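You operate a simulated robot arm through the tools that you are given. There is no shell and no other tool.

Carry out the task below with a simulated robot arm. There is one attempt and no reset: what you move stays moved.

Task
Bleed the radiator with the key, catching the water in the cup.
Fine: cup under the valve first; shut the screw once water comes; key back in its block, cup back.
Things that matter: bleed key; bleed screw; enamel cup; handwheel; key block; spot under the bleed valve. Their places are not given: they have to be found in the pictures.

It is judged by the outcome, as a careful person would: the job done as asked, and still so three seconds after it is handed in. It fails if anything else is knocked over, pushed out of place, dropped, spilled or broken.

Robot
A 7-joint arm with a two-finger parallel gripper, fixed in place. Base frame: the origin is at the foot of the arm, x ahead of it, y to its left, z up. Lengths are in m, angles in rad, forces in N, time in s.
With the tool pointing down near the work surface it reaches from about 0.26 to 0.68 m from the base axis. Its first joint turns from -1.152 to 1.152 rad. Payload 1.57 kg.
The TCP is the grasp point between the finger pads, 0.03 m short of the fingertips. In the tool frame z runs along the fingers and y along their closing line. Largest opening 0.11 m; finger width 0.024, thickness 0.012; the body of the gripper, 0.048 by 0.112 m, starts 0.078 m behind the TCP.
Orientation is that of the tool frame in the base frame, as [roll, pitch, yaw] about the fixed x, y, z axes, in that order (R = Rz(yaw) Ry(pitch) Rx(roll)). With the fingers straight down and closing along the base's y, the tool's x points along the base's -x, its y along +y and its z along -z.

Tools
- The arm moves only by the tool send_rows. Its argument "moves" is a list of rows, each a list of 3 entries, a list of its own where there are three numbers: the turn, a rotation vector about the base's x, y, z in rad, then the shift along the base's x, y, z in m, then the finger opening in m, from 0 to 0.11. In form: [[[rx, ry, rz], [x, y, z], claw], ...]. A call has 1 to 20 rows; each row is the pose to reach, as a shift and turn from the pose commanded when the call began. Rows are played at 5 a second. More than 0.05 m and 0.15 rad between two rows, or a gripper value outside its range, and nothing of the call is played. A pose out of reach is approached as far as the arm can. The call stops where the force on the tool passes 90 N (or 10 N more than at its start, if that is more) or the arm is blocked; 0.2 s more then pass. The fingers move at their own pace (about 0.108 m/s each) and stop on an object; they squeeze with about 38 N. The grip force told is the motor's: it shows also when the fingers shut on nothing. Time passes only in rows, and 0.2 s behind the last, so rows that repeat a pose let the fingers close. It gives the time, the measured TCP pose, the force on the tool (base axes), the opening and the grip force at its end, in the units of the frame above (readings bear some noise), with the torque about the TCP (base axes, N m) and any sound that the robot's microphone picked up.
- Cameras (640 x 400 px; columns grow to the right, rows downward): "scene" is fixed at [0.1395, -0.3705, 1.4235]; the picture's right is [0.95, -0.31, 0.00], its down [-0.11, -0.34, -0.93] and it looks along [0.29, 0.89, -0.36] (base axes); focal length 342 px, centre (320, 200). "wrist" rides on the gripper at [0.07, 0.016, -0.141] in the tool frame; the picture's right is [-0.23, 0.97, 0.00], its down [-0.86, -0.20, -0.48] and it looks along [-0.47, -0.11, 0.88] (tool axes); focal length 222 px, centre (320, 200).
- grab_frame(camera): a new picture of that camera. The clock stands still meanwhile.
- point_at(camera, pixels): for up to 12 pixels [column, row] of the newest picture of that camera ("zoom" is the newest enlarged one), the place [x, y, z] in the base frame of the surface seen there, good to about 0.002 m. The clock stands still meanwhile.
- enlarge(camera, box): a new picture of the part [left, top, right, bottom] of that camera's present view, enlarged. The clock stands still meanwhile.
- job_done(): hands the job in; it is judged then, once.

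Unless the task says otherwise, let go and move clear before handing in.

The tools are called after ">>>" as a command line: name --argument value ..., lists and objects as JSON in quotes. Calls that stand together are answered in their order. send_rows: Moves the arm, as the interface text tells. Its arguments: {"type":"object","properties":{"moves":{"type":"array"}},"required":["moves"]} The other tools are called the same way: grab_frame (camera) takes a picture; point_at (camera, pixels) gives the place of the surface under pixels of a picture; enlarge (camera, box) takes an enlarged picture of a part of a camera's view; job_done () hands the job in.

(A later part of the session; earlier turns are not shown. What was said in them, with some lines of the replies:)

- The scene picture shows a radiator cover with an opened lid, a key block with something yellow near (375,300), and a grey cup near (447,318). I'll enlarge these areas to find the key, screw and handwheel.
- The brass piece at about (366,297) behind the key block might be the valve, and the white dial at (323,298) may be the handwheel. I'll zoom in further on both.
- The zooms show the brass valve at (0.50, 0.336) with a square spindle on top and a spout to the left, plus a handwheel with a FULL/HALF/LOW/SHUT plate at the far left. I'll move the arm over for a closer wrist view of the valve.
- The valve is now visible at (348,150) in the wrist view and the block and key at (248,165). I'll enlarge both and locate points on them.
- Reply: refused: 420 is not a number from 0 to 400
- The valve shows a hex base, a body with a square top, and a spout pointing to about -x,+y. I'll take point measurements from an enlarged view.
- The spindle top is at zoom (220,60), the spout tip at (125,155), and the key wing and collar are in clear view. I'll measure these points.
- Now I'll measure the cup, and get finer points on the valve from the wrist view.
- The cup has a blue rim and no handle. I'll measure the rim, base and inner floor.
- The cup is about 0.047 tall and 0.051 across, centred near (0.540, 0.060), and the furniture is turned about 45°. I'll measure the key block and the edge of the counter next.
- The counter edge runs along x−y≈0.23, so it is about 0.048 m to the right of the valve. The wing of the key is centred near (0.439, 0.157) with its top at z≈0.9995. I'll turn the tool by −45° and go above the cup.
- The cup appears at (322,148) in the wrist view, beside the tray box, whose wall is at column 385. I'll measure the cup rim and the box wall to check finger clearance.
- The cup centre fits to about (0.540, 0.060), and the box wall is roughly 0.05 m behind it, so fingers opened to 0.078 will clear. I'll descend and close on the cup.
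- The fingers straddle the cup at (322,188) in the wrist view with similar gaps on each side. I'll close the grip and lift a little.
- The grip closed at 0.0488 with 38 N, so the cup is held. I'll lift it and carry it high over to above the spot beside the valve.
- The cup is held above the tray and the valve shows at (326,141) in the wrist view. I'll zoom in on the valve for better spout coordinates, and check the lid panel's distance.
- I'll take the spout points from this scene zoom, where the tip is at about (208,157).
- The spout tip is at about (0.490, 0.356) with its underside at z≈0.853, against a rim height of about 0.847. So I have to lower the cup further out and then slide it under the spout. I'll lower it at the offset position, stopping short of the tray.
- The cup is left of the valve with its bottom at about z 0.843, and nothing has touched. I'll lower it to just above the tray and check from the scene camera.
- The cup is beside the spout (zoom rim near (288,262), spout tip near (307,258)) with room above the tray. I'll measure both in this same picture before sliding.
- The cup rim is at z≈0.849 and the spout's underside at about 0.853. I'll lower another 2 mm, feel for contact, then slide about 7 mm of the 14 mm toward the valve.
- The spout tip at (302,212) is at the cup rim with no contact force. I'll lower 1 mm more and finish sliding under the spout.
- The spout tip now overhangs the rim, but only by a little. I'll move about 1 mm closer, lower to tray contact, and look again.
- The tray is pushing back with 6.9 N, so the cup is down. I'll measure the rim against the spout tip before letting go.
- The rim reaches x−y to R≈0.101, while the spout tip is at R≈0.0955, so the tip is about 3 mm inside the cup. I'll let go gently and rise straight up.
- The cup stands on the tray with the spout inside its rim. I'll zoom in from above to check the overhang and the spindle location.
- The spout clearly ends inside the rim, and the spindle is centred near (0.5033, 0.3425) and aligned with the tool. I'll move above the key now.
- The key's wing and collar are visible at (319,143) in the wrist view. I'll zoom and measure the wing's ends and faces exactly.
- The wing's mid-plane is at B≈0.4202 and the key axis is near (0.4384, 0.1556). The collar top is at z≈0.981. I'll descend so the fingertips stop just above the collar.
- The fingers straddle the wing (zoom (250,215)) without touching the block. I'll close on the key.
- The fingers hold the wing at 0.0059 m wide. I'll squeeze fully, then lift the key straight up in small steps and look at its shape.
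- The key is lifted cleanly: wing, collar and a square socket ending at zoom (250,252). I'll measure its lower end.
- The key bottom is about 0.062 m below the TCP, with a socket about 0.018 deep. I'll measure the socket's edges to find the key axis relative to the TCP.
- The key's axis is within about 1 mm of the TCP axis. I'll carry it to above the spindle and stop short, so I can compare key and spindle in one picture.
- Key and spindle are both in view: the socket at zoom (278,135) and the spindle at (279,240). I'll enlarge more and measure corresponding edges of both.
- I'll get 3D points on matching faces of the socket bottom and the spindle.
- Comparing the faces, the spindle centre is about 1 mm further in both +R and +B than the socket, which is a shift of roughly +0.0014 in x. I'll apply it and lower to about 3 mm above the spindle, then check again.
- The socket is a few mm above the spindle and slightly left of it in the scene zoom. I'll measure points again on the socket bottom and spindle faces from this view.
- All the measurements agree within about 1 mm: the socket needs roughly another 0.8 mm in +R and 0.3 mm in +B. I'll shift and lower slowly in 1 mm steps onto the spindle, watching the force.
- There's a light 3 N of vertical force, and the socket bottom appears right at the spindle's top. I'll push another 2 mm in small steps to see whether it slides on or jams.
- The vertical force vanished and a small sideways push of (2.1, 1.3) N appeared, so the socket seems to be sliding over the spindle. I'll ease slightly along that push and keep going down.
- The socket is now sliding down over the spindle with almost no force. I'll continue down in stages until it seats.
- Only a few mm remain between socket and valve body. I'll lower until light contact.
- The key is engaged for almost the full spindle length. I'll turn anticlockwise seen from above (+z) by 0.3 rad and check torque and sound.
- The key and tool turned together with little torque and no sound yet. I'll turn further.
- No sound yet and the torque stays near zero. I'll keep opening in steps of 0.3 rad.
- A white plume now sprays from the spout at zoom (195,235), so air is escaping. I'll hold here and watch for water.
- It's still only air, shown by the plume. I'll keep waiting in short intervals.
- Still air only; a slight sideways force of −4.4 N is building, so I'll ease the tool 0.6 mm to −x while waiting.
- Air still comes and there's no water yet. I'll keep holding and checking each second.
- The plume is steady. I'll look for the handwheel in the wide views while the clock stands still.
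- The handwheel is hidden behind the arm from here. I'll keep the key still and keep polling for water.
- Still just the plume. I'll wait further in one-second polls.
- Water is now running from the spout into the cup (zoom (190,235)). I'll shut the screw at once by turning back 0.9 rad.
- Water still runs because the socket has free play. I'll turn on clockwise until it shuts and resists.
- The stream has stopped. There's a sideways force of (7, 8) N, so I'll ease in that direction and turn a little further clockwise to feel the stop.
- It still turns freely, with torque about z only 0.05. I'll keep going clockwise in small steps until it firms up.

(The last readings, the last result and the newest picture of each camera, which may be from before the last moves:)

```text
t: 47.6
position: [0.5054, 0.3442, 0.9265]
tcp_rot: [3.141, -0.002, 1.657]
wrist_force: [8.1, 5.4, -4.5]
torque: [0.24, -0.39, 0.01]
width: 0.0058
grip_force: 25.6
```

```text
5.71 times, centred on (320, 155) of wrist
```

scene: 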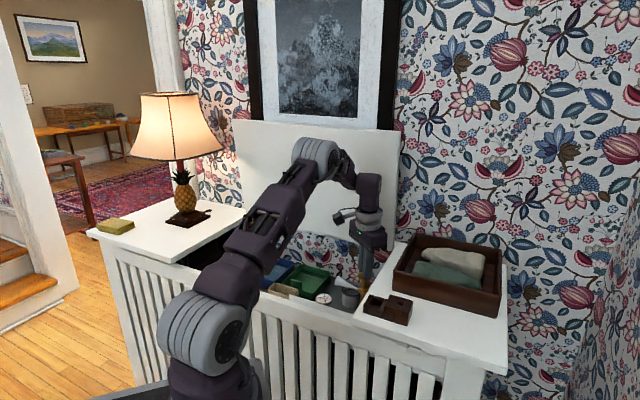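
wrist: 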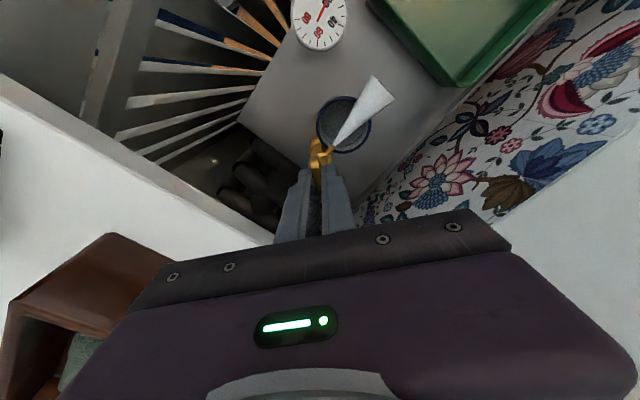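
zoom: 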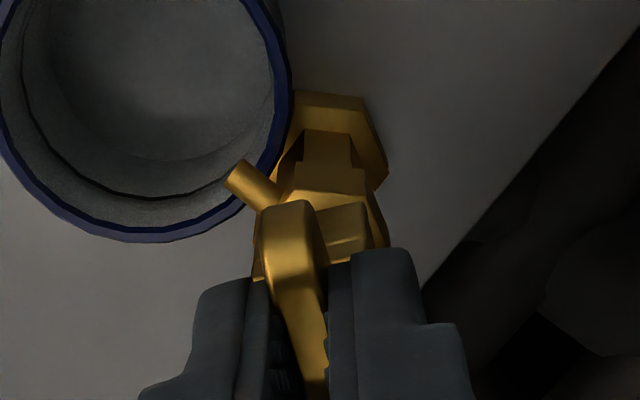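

The flow stays stopped but there's no firm end stop yet at −0.70 rad. I'll raise the key 11 mm, still engaged, to see how the spindle itself is turned.

>>> send_rows --moves '[[[0, 0, 0], [0, 0, 0.004], 0.0], [[0, 0, 0], [0, 0, 0.008], 0.0], [[0, 0, 0], [0, 0, 0.011], 0.0], [[0, 0, 0], [0, 0, 0.011], 0.0]]'

>>> enlarge --camera "scene" --box '[358, 270, 386, 294]'

>>> enlarge --camera "wrist" --box '[290, 120, 350, 190]'

```text
t: 48.6
position: [0.504, 0.3416, 0.9374]
tcp_rot: [-3.139, 0.002, 1.655]
wrist_force: [9.5, -2.4, -14.6]
torque: [-0.18, -0.51, 0.03]
width: 0.0064
grip_force: 26.3
```

```text
16.00 times, centred on (372, 282) of scene
```

zoom: 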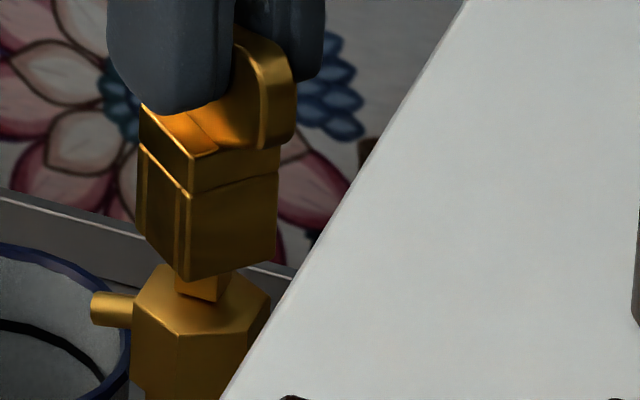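

```text
5.71 times, centred on (320, 155) of wrist
```

zoom: 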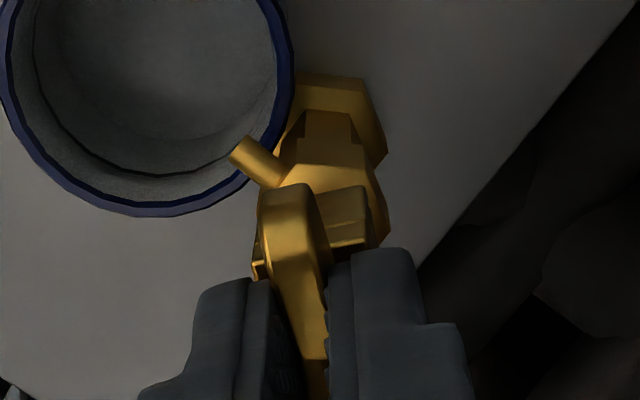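

The spindle base shows the same orientation as at the start, so the screw is shut; the key is only taking up its free play and binding a bit (−14.6 N). I'll turn the key back to its starting angle to free it.

>>> send_rows --moves '[[[0, 0, 0.1], [0, 0, 0], 0.0], [[0, 0, 0.2], [0, 0, 0], 0.0], [[0, 0, 0.3], [0, 0, 0], 0.0], [[0, 0, 0.3], [0, 0, 0], 0.0]]'

>>> enlarge --camera "scene" --box '[358, 270, 386, 294]'

```text
t: 49.6
position: [0.5071, 0.342, 0.9392]
tcp_rot: [3.142, 0.001, 1.96]
wrist_force: [4.1, -13.9, 0.9]
torque: [-0.75, -0.22, 0.01]
width: 0.006
grip_force: 26.0
```

```text
16.00 times, centred on (372, 282) of scene
```

zoom: 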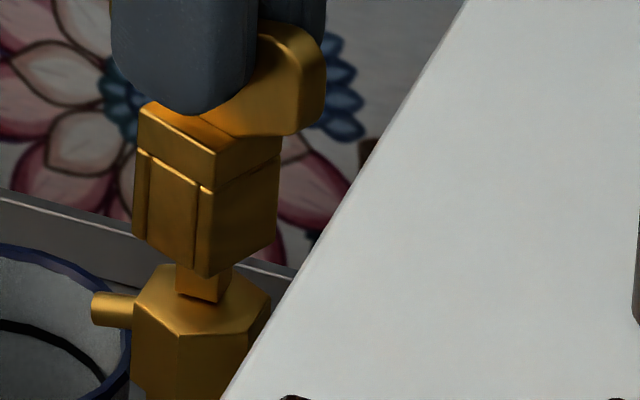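

The sideways force is now −13.9 N in y, so I'll ease −y by 1 mm and continue rotating back to the starting angle.

>>> send_rows --moves '[[[0, 0, 0], [0, -0.001, 0], 0.0], [[0, 0, 0.1], [0, -0.001, 0], 0.0], [[0, 0, 0.2], [0, -0.001, 0], 0.0], [[0, 0, 0.3], [0, -0.001, 0], 0.0], [[0, 0, 0.4], [0, -0.001, 0], 0.0], [[0, 0, 0.4], [0, -0.001, 0], 0.0]]'

>>> enlarge --camera "scene" --box '[358, 270, 386, 294]'

>>> enlarge --camera "scene" --box '[330, 255, 410, 315]'

```text
t: 51.0
position: [0.5036, 0.3434, 0.9385]
tcp_rot: [-3.141, -0.002, 2.361]
wrist_force: [2.4, -3.1, -1.1]
torque: [-0.26, -0.12, -0.03]
width: 0.006
grip_force: 25.4
```

```text
16.00 times, centred on (372, 282) of scene
```

zoom: 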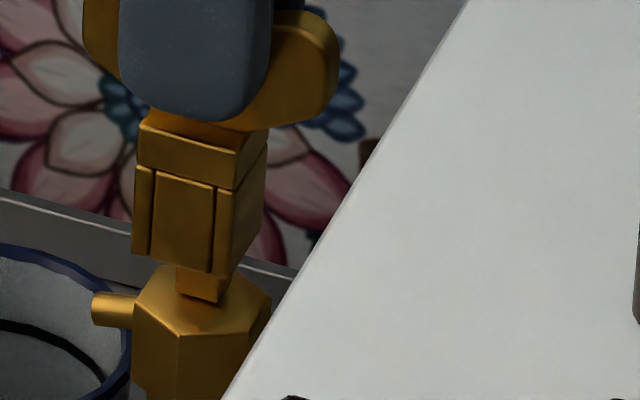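

```text
6.67 times, centred on (370, 285) of scene
```

zoom: 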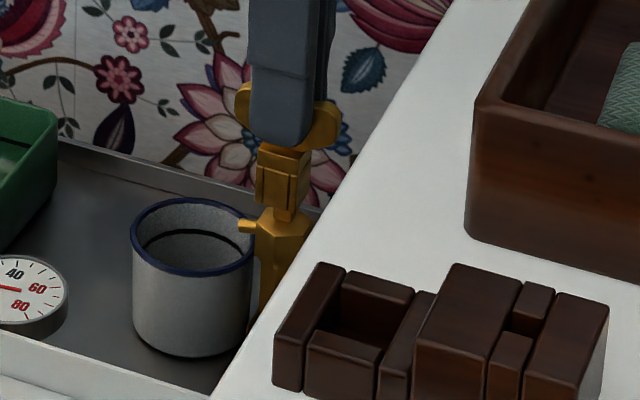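

The key is back at its starting angle with low force, and no water runs. It has slipped about 1–2 mm in the grip. I'll lift it off and compare the spindle with its first picture.

>>> send_rows --moves '[[[0, 0, 0], [0, -0.0004, 0.003], 0.0], [[0, 0, 0], [0, -0.0004, 0.006], 0.0], [[0, 0, 0], [0, -0.0004, 0.01], 0.0], [[0, 0, 0], [0, -0.0004, 0.016], 0.0], [[0, 0, 0], [0, -0.0004, 0.03], 0.0], [[0, 0, 0], [0, -0.0004, 0.03], 0.0]]'

>>> enlarge --camera "scene" --box '[360, 265, 384, 290]'

>>> enlarge --camera "wrist" --box '[290, 110, 350, 180]'

```text
t: 52.4
position: [0.5037, 0.3424, 0.9691]
tcp_rot: [3.141, 0.0, 2.358]
wrist_force: [0.8, -0.3, -0.8]
torque: [0.04, 0.03, -0.02]
width: 0.0057
grip_force: 25.2
```

```text
16.00 times, centred on (372, 278) of scene
```

zoom: 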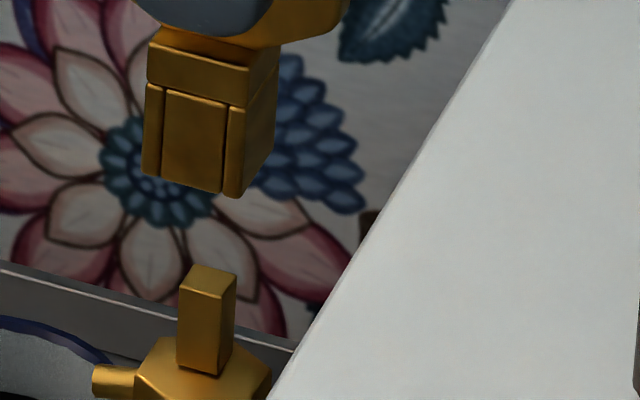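

```text
5.71 times, centred on (320, 145) of wrist
```

zoom: 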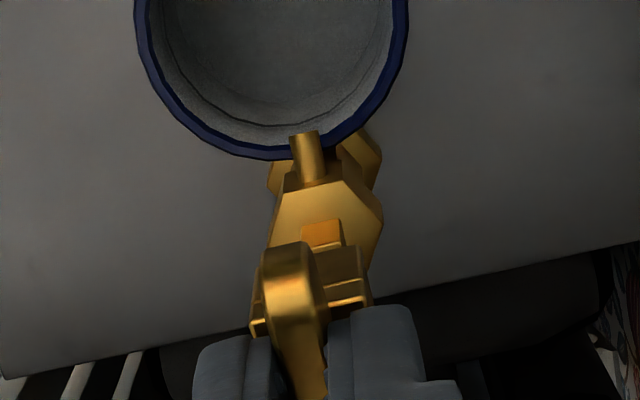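

The spindle looks identical to its first picture, so the screw is shut. The key has slid about −2 mm in R and −1.7 mm in z in my grip, which I'll compensate. Now I'll lift and carry it to just above its hole in the block.

>>> send_rows --moves '[[[0, 0, 0], [0, 0, 0.04], 0.0], [[0, 0, 0], [0, 0, 0.08], 0.0], [[0, 0, 0], [0, 0, 0.12], 0.0], [[0, 0, 0], [-0.013, -0.0376, 0.12], 0.0], [[0, 0, 0], [-0.026, -0.075, 0.12], 0.0], [[0, 0, 0], [-0.039, -0.1127, 0.12], 0.0], [[0, 0, 0], [-0.052, -0.15, 0.12], 0.0], [[0, 0, 0], [-0.065, -0.1878, 0.12], 0.0], [[0, 0, 0], [-0.065, -0.1878, 0.09], 0.0], [[0, 0, 0], [-0.065, -0.1878, 0.09], 0.0], [[0, 0, 0], [-0.065, -0.1878, 0.09], 0.0]]'

>>> enlarge --camera "scene" --box '[365, 265, 405, 315]'

>>> enlarge --camera "wrist" --box '[280, 120, 360, 200]'

```text
t: 54.8
position: [0.4414, 0.1522, 1.0571]
tcp_rot: [3.14, 0.002, 2.359]
wrist_force: [0.0, 0.7, -0.3]
torque: [0.02, 0.03, -0.02]
width: 0.006
grip_force: 25.7
```

```text
8.00 times, centred on (385, 290) of scene
```

zoom: 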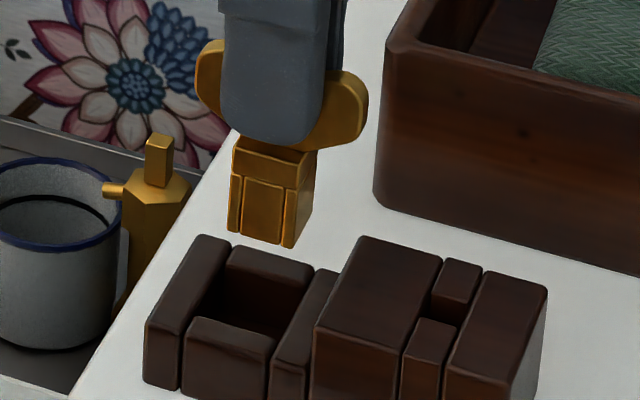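

```text
5.00 times, centred on (320, 160) of wrist
```

zoom: 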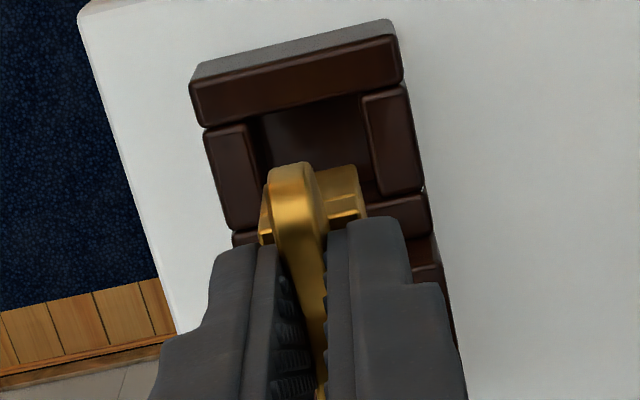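

I'll measure the hole edges in the block and the key's socket edges to check alignment before lowering.

>>> enlarge --camera "scene" --box '[362, 283, 390, 311]'

>>> point_at --camera "zoom" --pixels '[[165, 25], [210, 35], [255, 45], [280, 20], [290, 8], [120, 200], [250, 175], [325, 215], [220, 245], [270, 180], [160, 130], [330, 150]]'

```text
14.29 times, centred on (376, 297) of scene
```

zoom: 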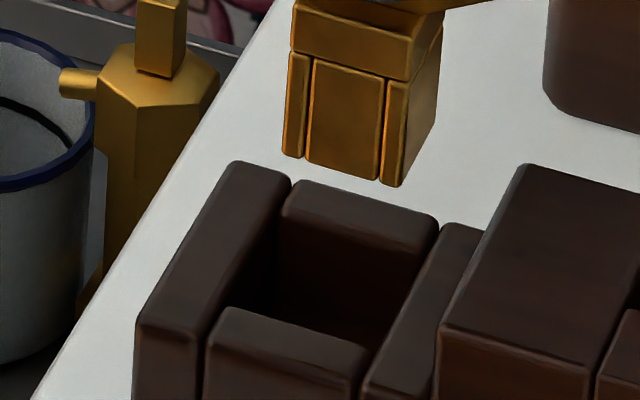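

```text
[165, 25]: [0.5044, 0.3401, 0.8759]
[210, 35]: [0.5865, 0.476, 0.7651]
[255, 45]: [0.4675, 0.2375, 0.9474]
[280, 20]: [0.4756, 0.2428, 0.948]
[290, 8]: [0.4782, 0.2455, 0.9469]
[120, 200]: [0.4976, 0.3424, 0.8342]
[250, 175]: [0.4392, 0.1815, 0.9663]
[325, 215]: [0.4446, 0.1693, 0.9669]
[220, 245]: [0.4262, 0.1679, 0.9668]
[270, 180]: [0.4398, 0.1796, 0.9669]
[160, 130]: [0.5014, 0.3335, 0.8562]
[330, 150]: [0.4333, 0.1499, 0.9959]
```

I'll sample points on the socket faces and on the plates bordering the hole.

>>> point_at --camera "zoom" --pixels '[[292, 135], [345, 160], [390, 170], [402, 165], [428, 120], [272, 205], [222, 295], [445, 245], [380, 365], [330, 222], [240, 318], [345, 348]]'

```text
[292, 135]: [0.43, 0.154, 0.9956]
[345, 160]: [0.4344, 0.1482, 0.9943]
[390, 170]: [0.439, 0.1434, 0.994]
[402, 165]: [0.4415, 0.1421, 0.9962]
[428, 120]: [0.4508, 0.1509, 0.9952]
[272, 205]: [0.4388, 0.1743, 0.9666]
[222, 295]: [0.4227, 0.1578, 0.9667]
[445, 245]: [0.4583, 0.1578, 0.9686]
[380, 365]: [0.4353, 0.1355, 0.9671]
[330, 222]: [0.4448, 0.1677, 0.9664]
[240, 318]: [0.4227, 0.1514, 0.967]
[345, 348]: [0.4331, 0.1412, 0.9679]
```

The hole spans R 0.188–0.2115 and the socket spans about 0.194–0.212, so I need to move about −2.2 mm in R. I'll correct, then lower until the socket enters the hole.

>>> send_rows --moves '[[[0, 0, 0], [-0.0018, 0.0013, 0], 0.0], [[0, 0, 0], [-0.0018, 0.0013, -0.01], 0.0], [[0, 0, 0], [-0.0018, 0.0013, -0.018], 0.0], [[0, 0, 0], [-0.0018, 0.0013, -0.024], 0.0], [[0, 0, 0], [-0.0018, 0.0013, -0.024], 0.0]]'

>>> enlarge --camera "scene" --box '[362, 283, 390, 311]'

>>> enlarge --camera "wrist" --box '[290, 130, 350, 190]'

```text
t: 56.0
position: [0.4386, 0.1565, 1.0345]
tcp_rot: [-3.141, 0.0, 2.359]
wrist_force: [0.5, -0.2, 0.0]
torque: [-0.01, -0.02, 0.01]
width: 0.006
grip_force: 26.0
```

```text
14.29 times, centred on (376, 297) of scene
```

zoom: 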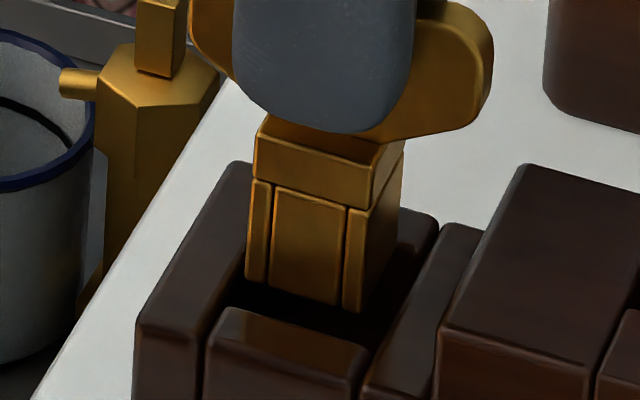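

```text
6.67 times, centred on (320, 160) of wrist
```

zoom: 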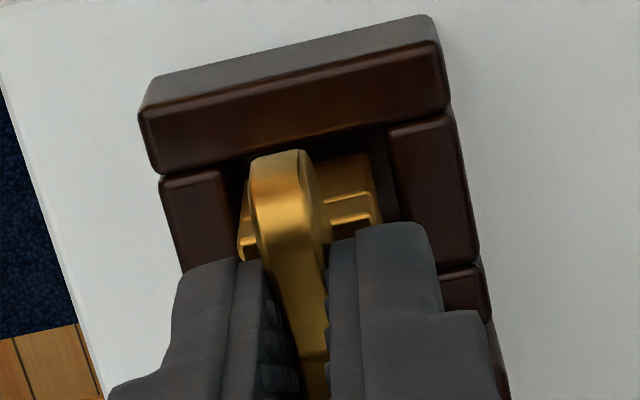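

The key is centred in B and just above the hole, slightly toward the −R side. I'll shift +1 mm in R and lower it in steps.

>>> send_rows --moves '[[[0, 0, 0], [0.0007, -0.0007, 0], 0.0], [[0, 0, 0], [0.0007, -0.0007, -0.004], 0.0], [[0, 0, 0], [0.0007, -0.0007, -0.008], 0.0], [[0, 0, 0], [0.0007, -0.0007, -0.012], 0.0], [[0, 0, 0], [0.0007, -0.0007, -0.012], 0.0]]'

>>> enlarge --camera "scene" --box '[362, 283, 390, 311]'

```text
t: 57.2
position: [0.4387, 0.1551, 1.022]
tcp_rot: [-3.141, 0.0, 2.357]
wrist_force: [0.7, -0.6, -0.9]
torque: [0.02, 0.01, -0.01]
width: 0.0059
grip_force: 26.0
```

```text
14.29 times, centred on (376, 297) of scene
```

zoom: 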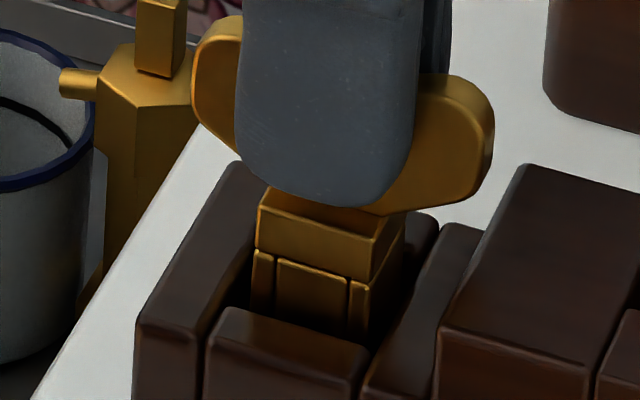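

The key is going into the hole with no contact force. I'll lower the rest in small steps until it rests on the bottom.

>>> send_rows --moves '[[[0, 0, 0], [0, 0, -0.003], 0.0], [[0, 0, 0], [0, 0, -0.005], 0.0], [[0, 0, 0], [0, 0, -0.0065], 0.0], [[0, 0, 0], [0, 0, -0.0065], 0.0]]'

>>> enlarge --camera "scene" --box '[362, 283, 390, 311]'

```text
t: 58.2
position: [0.4384, 0.155, 1.0168]
tcp_rot: [3.14, 0.0, 2.358]
wrist_force: [-1.8, -1.2, 18.3]
torque: [-0.32, -0.22, -0.09]
width: 0.0057
grip_force: 26.2
```

```text
14.29 times, centred on (376, 297) of scene
```

zoom: 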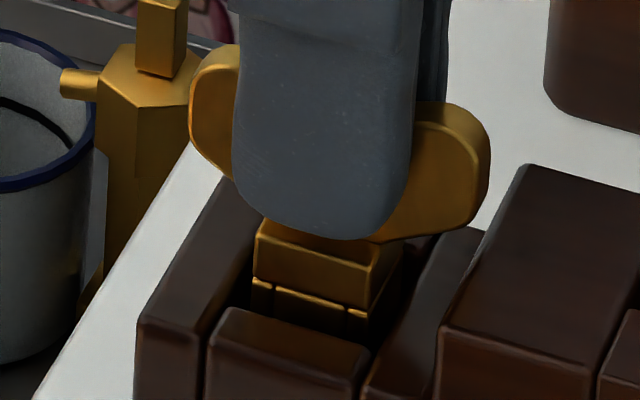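

It rests on the bottom of the hole (18 N), and the collar gap line matches the first picture. I'll relax slightly, open the fingers, and rise straight up.

>>> send_rows --moves '[[[0, 0, 0], [0, 0, 0.0015], 0.0], [[0, 0, 0], [0, 0, 0.0015], 0.012], [[0, 0, 0], [0, 0, 0.0015], 0.03], [[0, 0, 0], [0, 0, 0.0015], 0.045], [[0, 0, 0], [0, 0, 0.0015], 0.045], [[0, 0, 0], [0, 0, 0.02], 0.045], [[0, 0, 0], [0, 0, 0.05], 0.045], [[0, 0, 0], [0, 0, 0.09], 0.06], [[0, 0, 0], [0, 0, 0.12], 0.068], [[0, 0, 0], [0, 0, 0.12], 0.068]]'

>>> enlarge --camera "scene" --box '[357, 280, 417, 328]'

>>> grab_frame --camera "wrist"

>>> enlarge --camera "wrist" --box '[292, 120, 352, 170]'

```text
t: 60.4
position: [0.4392, 0.1553, 1.1369]
tcp_rot: [-3.141, -0.001, 2.357]
wrist_force: [-0.1, 0.1, -0.1]
torque: [0.01, 0.0, 0.0]
width: 0.0679
grip_force: 0.1
```

```text
8.33 times, centred on (387, 304) of scene
```

zoom: 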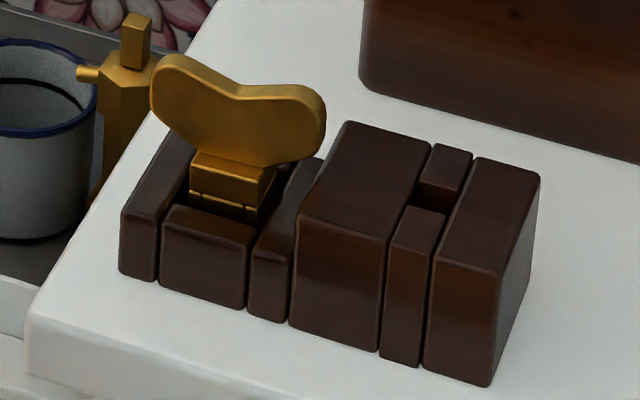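

```text
taken
```

wrist: 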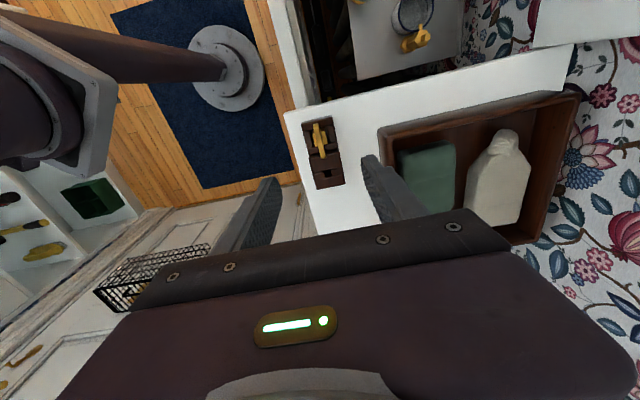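

```text
8.00 times, centred on (322, 145) of wrist
```

zoom: 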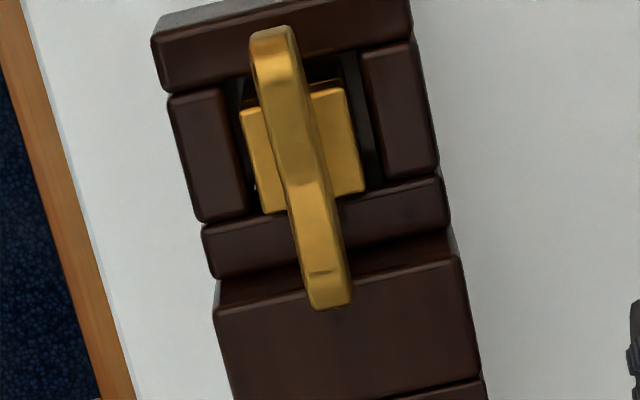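

The key sits in its block exactly as at the start. Now I'll go back above the cup and look at it before gripping.

>>> send_rows --moves '[[[0, 0, 0], [0.007, 0.04, 0.0], 0.068], [[0, 0, 0], [0.014, 0.08, 0.0], 0.068], [[0, 0, 0], [0.021, 0.12, 0.0], 0.068], [[0, 0, 0], [0.029, 0.16, 0.0], 0.068], [[0, 0, 0], [0.036, 0.2, 0.0], 0.068], [[0, 0, 0], [0.0384, 0.2144, -0.02], 0.068], [[0, 0, 0], [0.0384, 0.2144, -0.02], 0.068]]'

>>> enlarge --camera "scene" --box '[330, 255, 410, 315]'

>>> enlarge --camera "wrist" --box '[290, 100, 360, 160]'

```text
t: 62.0
position: [0.4778, 0.371, 1.1149]
tcp_rot: [3.141, 0.0, 2.357]
wrist_force: [0.1, -0.8, -0.1]
torque: [-0.01, -0.02, -0.02]
width: 0.068
grip_force: 0.1
```

```text
6.67 times, centred on (370, 285) of scene
```

zoom: 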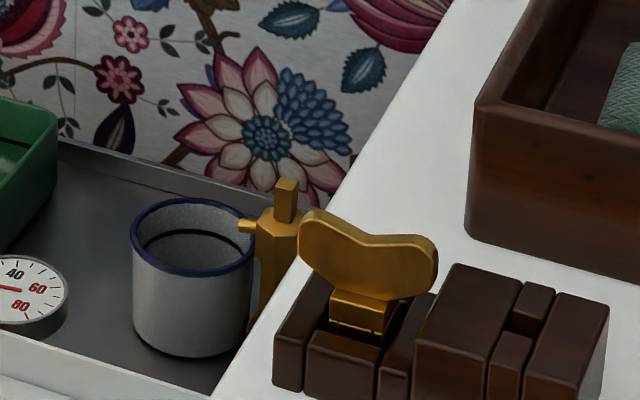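

```text
6.67 times, centred on (325, 130) of wrist
```

zoom: 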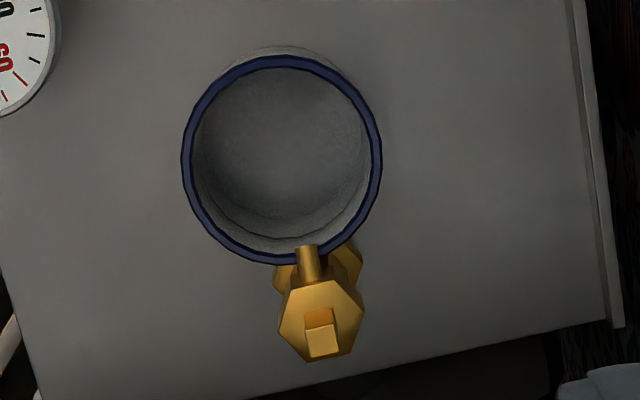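

No water is running and the cup hasn't moved. I'll lower to the same grip height around the cup.

>>> send_rows --moves '[[[0, 0, 0], [0, 0, -0.04], 0.068], [[0, 0, 0], [0, 0, -0.08], 0.068], [[0, 0, 0], [0, 0, -0.12], 0.068], [[0, 0, 0], [0, 0, -0.16], 0.068], [[0, 0, 0], [0, 0, -0.2], 0.068], [[0, 0, 0], [0, 0, -0.235], 0.068], [[0, 0, 0], [0, 0, -0.26], 0.068], [[0, 0, 0], [0, 0, -0.277], 0.068], [[0, 0, 0], [0, 0, -0.277], 0.068]]'

>>> enlarge --camera "scene" --box '[330, 255, 410, 315]'

>>> enlarge --camera "wrist" --box '[260, 130, 380, 240]'

```text
t: 64.0
position: [0.4764, 0.3712, 0.8386]
tcp_rot: [-3.141, 0.001, 2.357]
wrist_force: [0.2, 0.5, 0.4]
torque: [0.01, -0.02, 0.01]
width: 0.0682
grip_force: 0.1
```

```text
6.67 times, centred on (370, 285) of scene
```

zoom: 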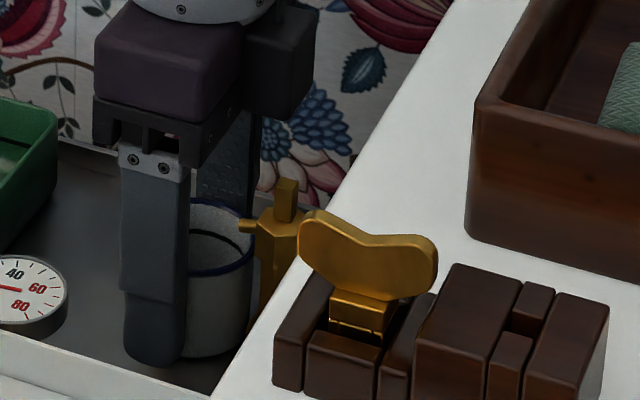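

```text
3.64 times, centred on (320, 185) of wrist
```

zoom: 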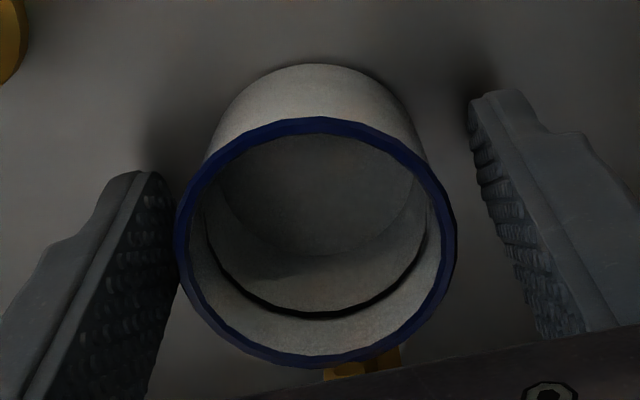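

The fingers straddle the cup. I'll close, raise 1.5 mm, and slide the cup back out from under the spout.

>>> send_rows --moves '[[[0, 0, 0], [0, 0, 0], 0.06], [[0, 0, 0], [0, 0, 0], 0.053], [[0, 0, 0], [0, 0, 0], 0.045], [[0, 0, 0], [0, 0, 0], 0.045], [[0, 0, 0], [0, 0, 0], 0.045]]'

>>> send_rows --moves '[[[0, 0, 0], [0, 0, 0.0015], 0.045], [[0, 0, 0], [-0.001, 0.001, 0.002], 0.045], [[0, 0, 0], [-0.003, 0.003, 0.002], 0.045], [[0, 0, 0], [-0.006, 0.006, 0.002], 0.045], [[0, 0, 0], [-0.009, 0.009, 0.002], 0.045], [[0, 0, 0], [-0.012, 0.012, 0.002], 0.045], [[0, 0, 0], [-0.012, 0.012, 0.002], 0.045]]'

>>> enlarge --camera "scene" --box '[330, 255, 410, 315]'

```text
t: 65.2
position: [0.476, 0.3724, 0.8385]
tcp_rot: [-3.14, 0.0, 2.358]
wrist_force: [0.0, -0.7, 1.1]
torque: [0.0, 0.0, -0.03]
width: 0.0489
grip_force: 38.3
```

```text
t: 66.8
position: [0.4643, 0.382, 0.8413]
tcp_rot: [3.14, 0.0, 2.359]
wrist_force: [0.2, -0.2, -1.4]
torque: [0.01, 0.0, 0.02]
width: 0.0487
grip_force: 37.9
```

```text
6.67 times, centred on (370, 285) of scene
```

zoom: 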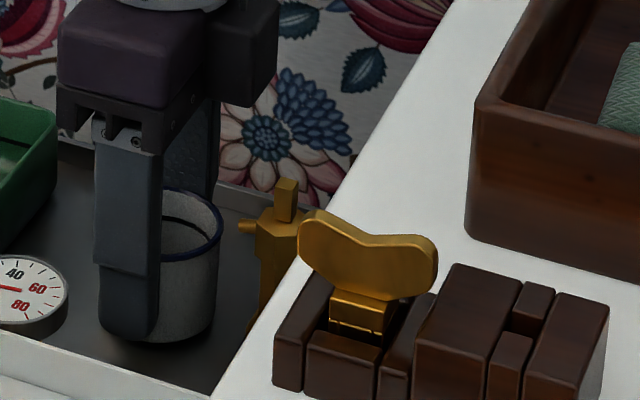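

The cup is clear of the spout. I'll lift it gently and carry it back level and slowly.

>>> send_rows --moves '[[[0, 0, 0], [0, 0, 0.01], 0.045], [[0, 0, 0], [0, 0, 0.03], 0.045], [[0, 0, 0], [0, 0, 0.055], 0.045], [[0, 0, 0], [0, 0, 0.085], 0.045], [[0, 0, 0], [0, 0, 0.115], 0.045], [[0, 0, 0], [0, 0, 0.145], 0.045], [[0, 0, 0], [0, 0, 0.175], 0.045], [[0, 0, 0], [0, 0, 0.205], 0.045], [[0, 0, 0], [0, 0, 0.235], 0.045], [[0, 0, 0], [0, 0, 0.255], 0.045], [[0, 0, 0], [0, 0, 0.265], 0.045], [[0, 0, 0], [0, 0, 0.265], 0.045]]'

>>> send_rows --moves '[[[0, 0, 0], [0.003, -0.01, 0], 0.045], [[0, 0, 0], [0.008, -0.03, 0], 0.045], [[0, 0, 0], [0.014, -0.055, 0], 0.045], [[0, 0, 0], [0.021, -0.085, 0], 0.045], [[0, 0, 0], [0.028, -0.115, 0], 0.045], [[0, 0, 0], [0.035, -0.145, 0], 0.045], [[0, 0, 0], [0.042, -0.175, 0], 0.045], [[0, 0, 0], [0.049, -0.205, 0], 0.045], [[0, 0, 0], [0.056, -0.235, 0], 0.045], [[0, 0, 0], [0.063, -0.265, 0], 0.045], [[0, 0, 0], [0.069, -0.293, 0], 0.045], [[0, 0, 0], [0.073, -0.312, 0], 0.045], [[0, 0, 0], [0.0751, -0.3219, 0], 0.045], [[0, 0, 0], [0.0751, -0.3219, 0], 0.045], [[0, 0, 0], [0.0751, -0.3219, 0], 0.045]]'

>>> grab_frame --camera "wrist"

>>> enlarge --camera "scene" --box '[400, 230, 520, 350]'

```text
t: 69.4
position: [0.4642, 0.3801, 1.1066]
tcp_rot: [3.141, 0.0, 2.359]
wrist_force: [-0.2, 0.4, -0.2]
torque: [0.0, 0.0, 0.02]
width: 0.0486
grip_force: 37.8
```

```text
t: 72.6
position: [0.5397, 0.0604, 1.1051]
tcp_rot: [-3.14, -0.002, 2.359]
wrist_force: [0.0, -0.2, -0.2]
torque: [-0.02, 0.03, 0.0]
width: 0.0486
grip_force: 38.3
```

```text
taken
```

wrist: 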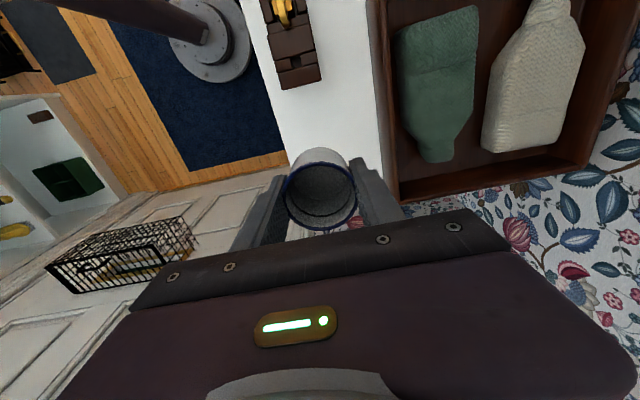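

```text
3.33 times, centred on (460, 290) of scene
```

zoom: 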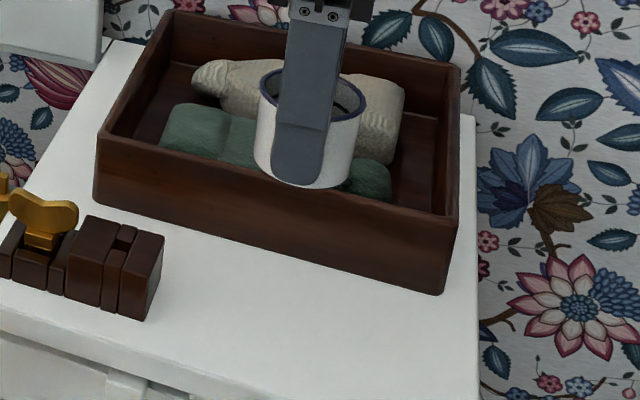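

The cup is above its original place at (0.540, 0.060). I'll lower it to just above the counter.

>>> send_rows --moves '[[[0, 0, 0], [0, 0, -0.02], 0.045], [[0, 0, 0], [0, 0, -0.045], 0.045], [[0, 0, 0], [0, 0, -0.07], 0.045], [[0, 0, 0], [0, 0, -0.092], 0.045], [[0, 0, 0], [0, 0, -0.107], 0.045], [[0, 0, 0], [0, 0, -0.114], 0.045], [[0, 0, 0], [0, 0, -0.1162], 0.045], [[0, 0, 0], [0, 0, -0.1162], 0.045]]'

>>> enlarge --camera "scene" --box '[425, 295, 473, 341]'

```text
t: 74.4
position: [0.5406, 0.0594, 0.9885]
tcp_rot: [3.141, -0.001, 2.358]
wrist_force: [-0.3, -0.1, 0.0]
torque: [0.01, 0.0, 0.01]
width: 0.0487
grip_force: 38.0
```

```text
8.70 times, centred on (449, 318) of scene
```

zoom: 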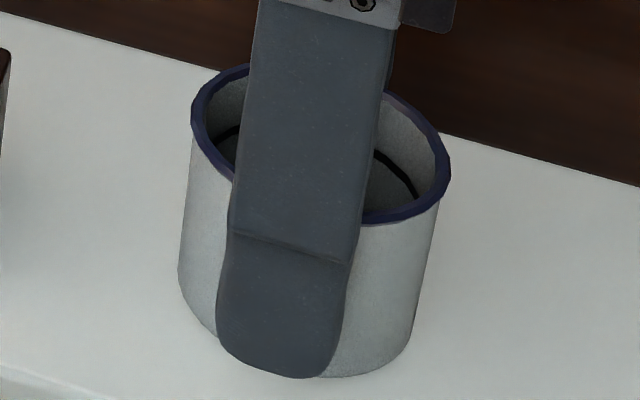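

The cup is roughly 1.5 mm right of its original outline. I'll correct that, then lower to contact.

>>> send_rows --moves '[[[0, 0, 0], [-0.0014, 0.0005, 0], 0.045], [[0, 0, 0], [-0.0014, 0.0005, -0.001], 0.045], [[0, 0, 0], [-0.0014, 0.0005, -0.002], 0.045], [[0, 0, 0], [-0.0014, 0.0005, -0.002], 0.045]]'

```text
t: 75.4
position: [0.5386, 0.0606, 0.9881]
tcp_rot: [3.139, 0.002, 2.357]
wrist_force: [-3.9, -2.6, 29.3]
torque: [-0.02, 0.05, -0.02]
width: 0.0488
grip_force: 37.6
```

The counter pushes back with 29 N, so the cup is down. I'll relax 1.5 mm, open, and rise clear.

>>> send_rows --moves '[[[0, 0, 0], [0, 0, 0.001], 0.045], [[0, 0, 0], [0, 0, 0.0015], 0.045], [[0, 0, 0], [0, 0, 0.0015], 0.055], [[0, 0, 0], [0, 0, 0.0015], 0.07], [[0, 0, 0], [0, 0, 0.0015], 0.074], [[0, 0, 0], [0, 0, 0.02], 0.074], [[0, 0, 0], [0, 0, 0.05], 0.074], [[0, 0, 0], [0, 0, 0.09], 0.074], [[0, 0, 0], [0, 0, 0.13], 0.074], [[0, 0, 0], [0, 0, 0.17], 0.09], [[0, 0, 0], [0, 0, 0.2], 0.1], [[0, 0, 0], [0, 0, 0.2], 0.1]]'

>>> enlarge --camera "scene" --box '[425, 295, 473, 341]'

>>> enlarge --camera "scene" --box '[320, 230, 480, 345]'

>>> grab_frame --camera "scene"

>>> grab_frame --camera "wrist"

```text
t: 78.0
position: [0.5385, 0.0573, 1.1873]
tcp_rot: [-3.141, 0.002, 2.358]
wrist_force: [0.2, -0.9, 0.4]
torque: [0.03, -0.01, 0.01]
width: 0.1002
grip_force: 0.1
```

```text
8.70 times, centred on (449, 318) of scene
```

zoom: 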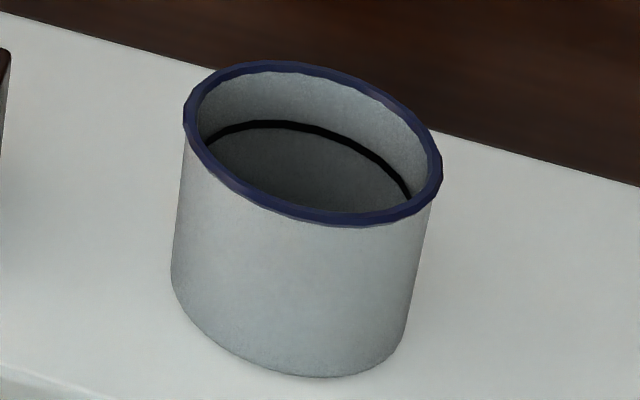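

```text
3.48 times, centred on (400, 288) of scene
```

zoom: 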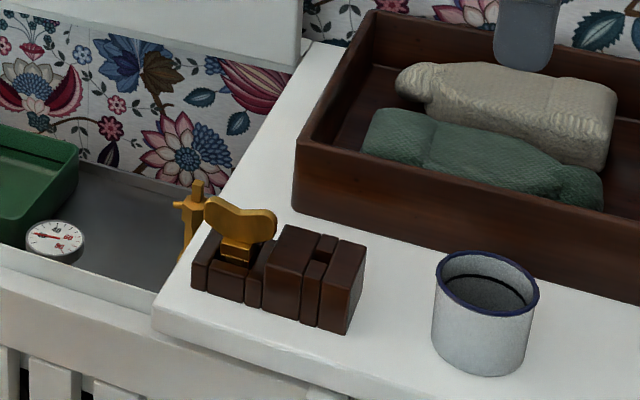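

```text
taken
```

scene: 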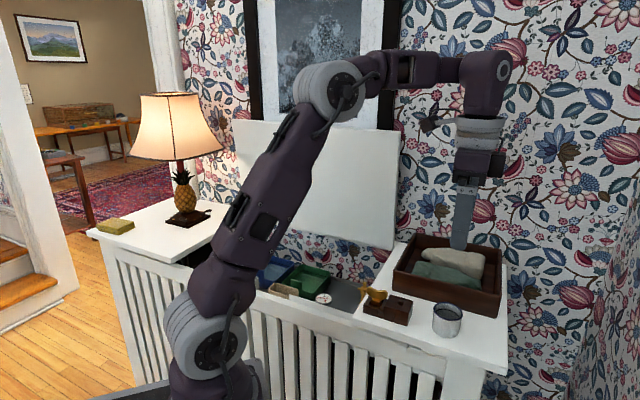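

```text
taken
```

wrist: 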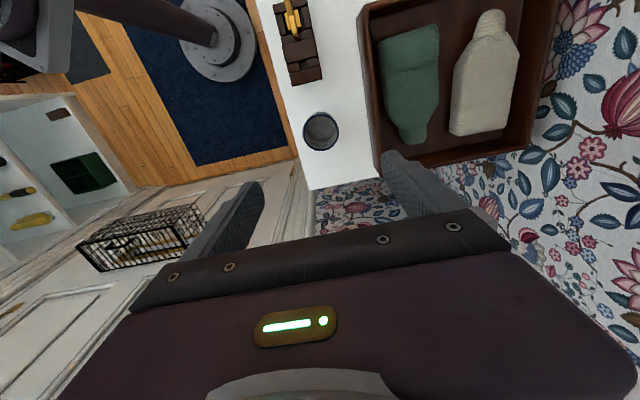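

The cup stands where it was, and the key is in its block. I'll take one last close look at the valve and tray for drips or stray water.

>>> enlarge --camera "scene" --box '[300, 255, 380, 310]'

>>> enlarge --camera "scene" --box '[360, 265, 384, 290]'

```text
7.27 times, centred on (340, 282) of scene
```

zoom: 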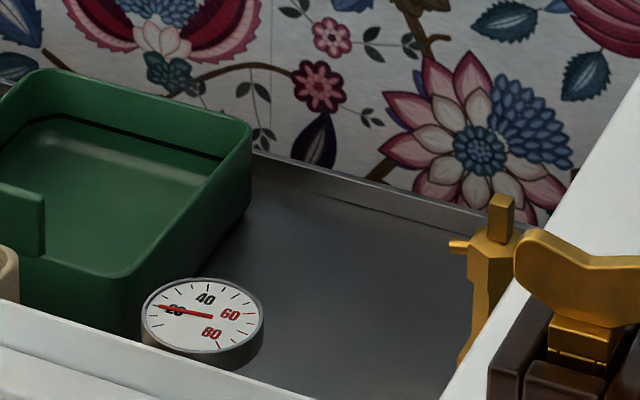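

```text
16.00 times, centred on (372, 278) of scene
```

zoom: 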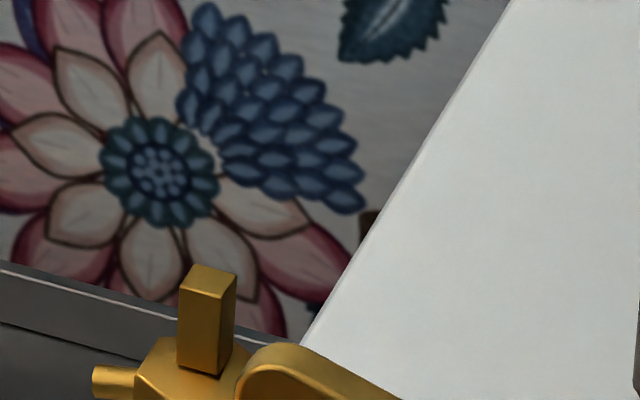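

The tray is dry, the spout isn't dripping, and the spindle is at its original shut angle. Key and cup are back in place and the gripper is clear, so I'm handing in the job.

>>> job_done

```text
The job is handed in.
```

The radiator is bled and I've handed the job in. Air came out first; once water ran from the spout into the cup, I shut the screw.

- **Screw:** it is back at its starting angle, with no drips from the spout and no water on the tray. I never felt a firm end stop, so I'm judging it shut from the pictures: its angle matches the first one and the flow has stopped.
- **Key:** it is back in its hole in the block, sitting as it did at the start. It slipped a millimetre or two in my grip while I turned it, and I allowed for that when putting it back.
- **Cup:** it is back in its original place, to within a millimetre or two, with the small amount of water it caught. It stayed under the spout the whole time the screw was open.
- **Handwheel:** I left it alone, since bleeding didn't need it.

Nothing else was moved, knocked over or spilled that I could see.
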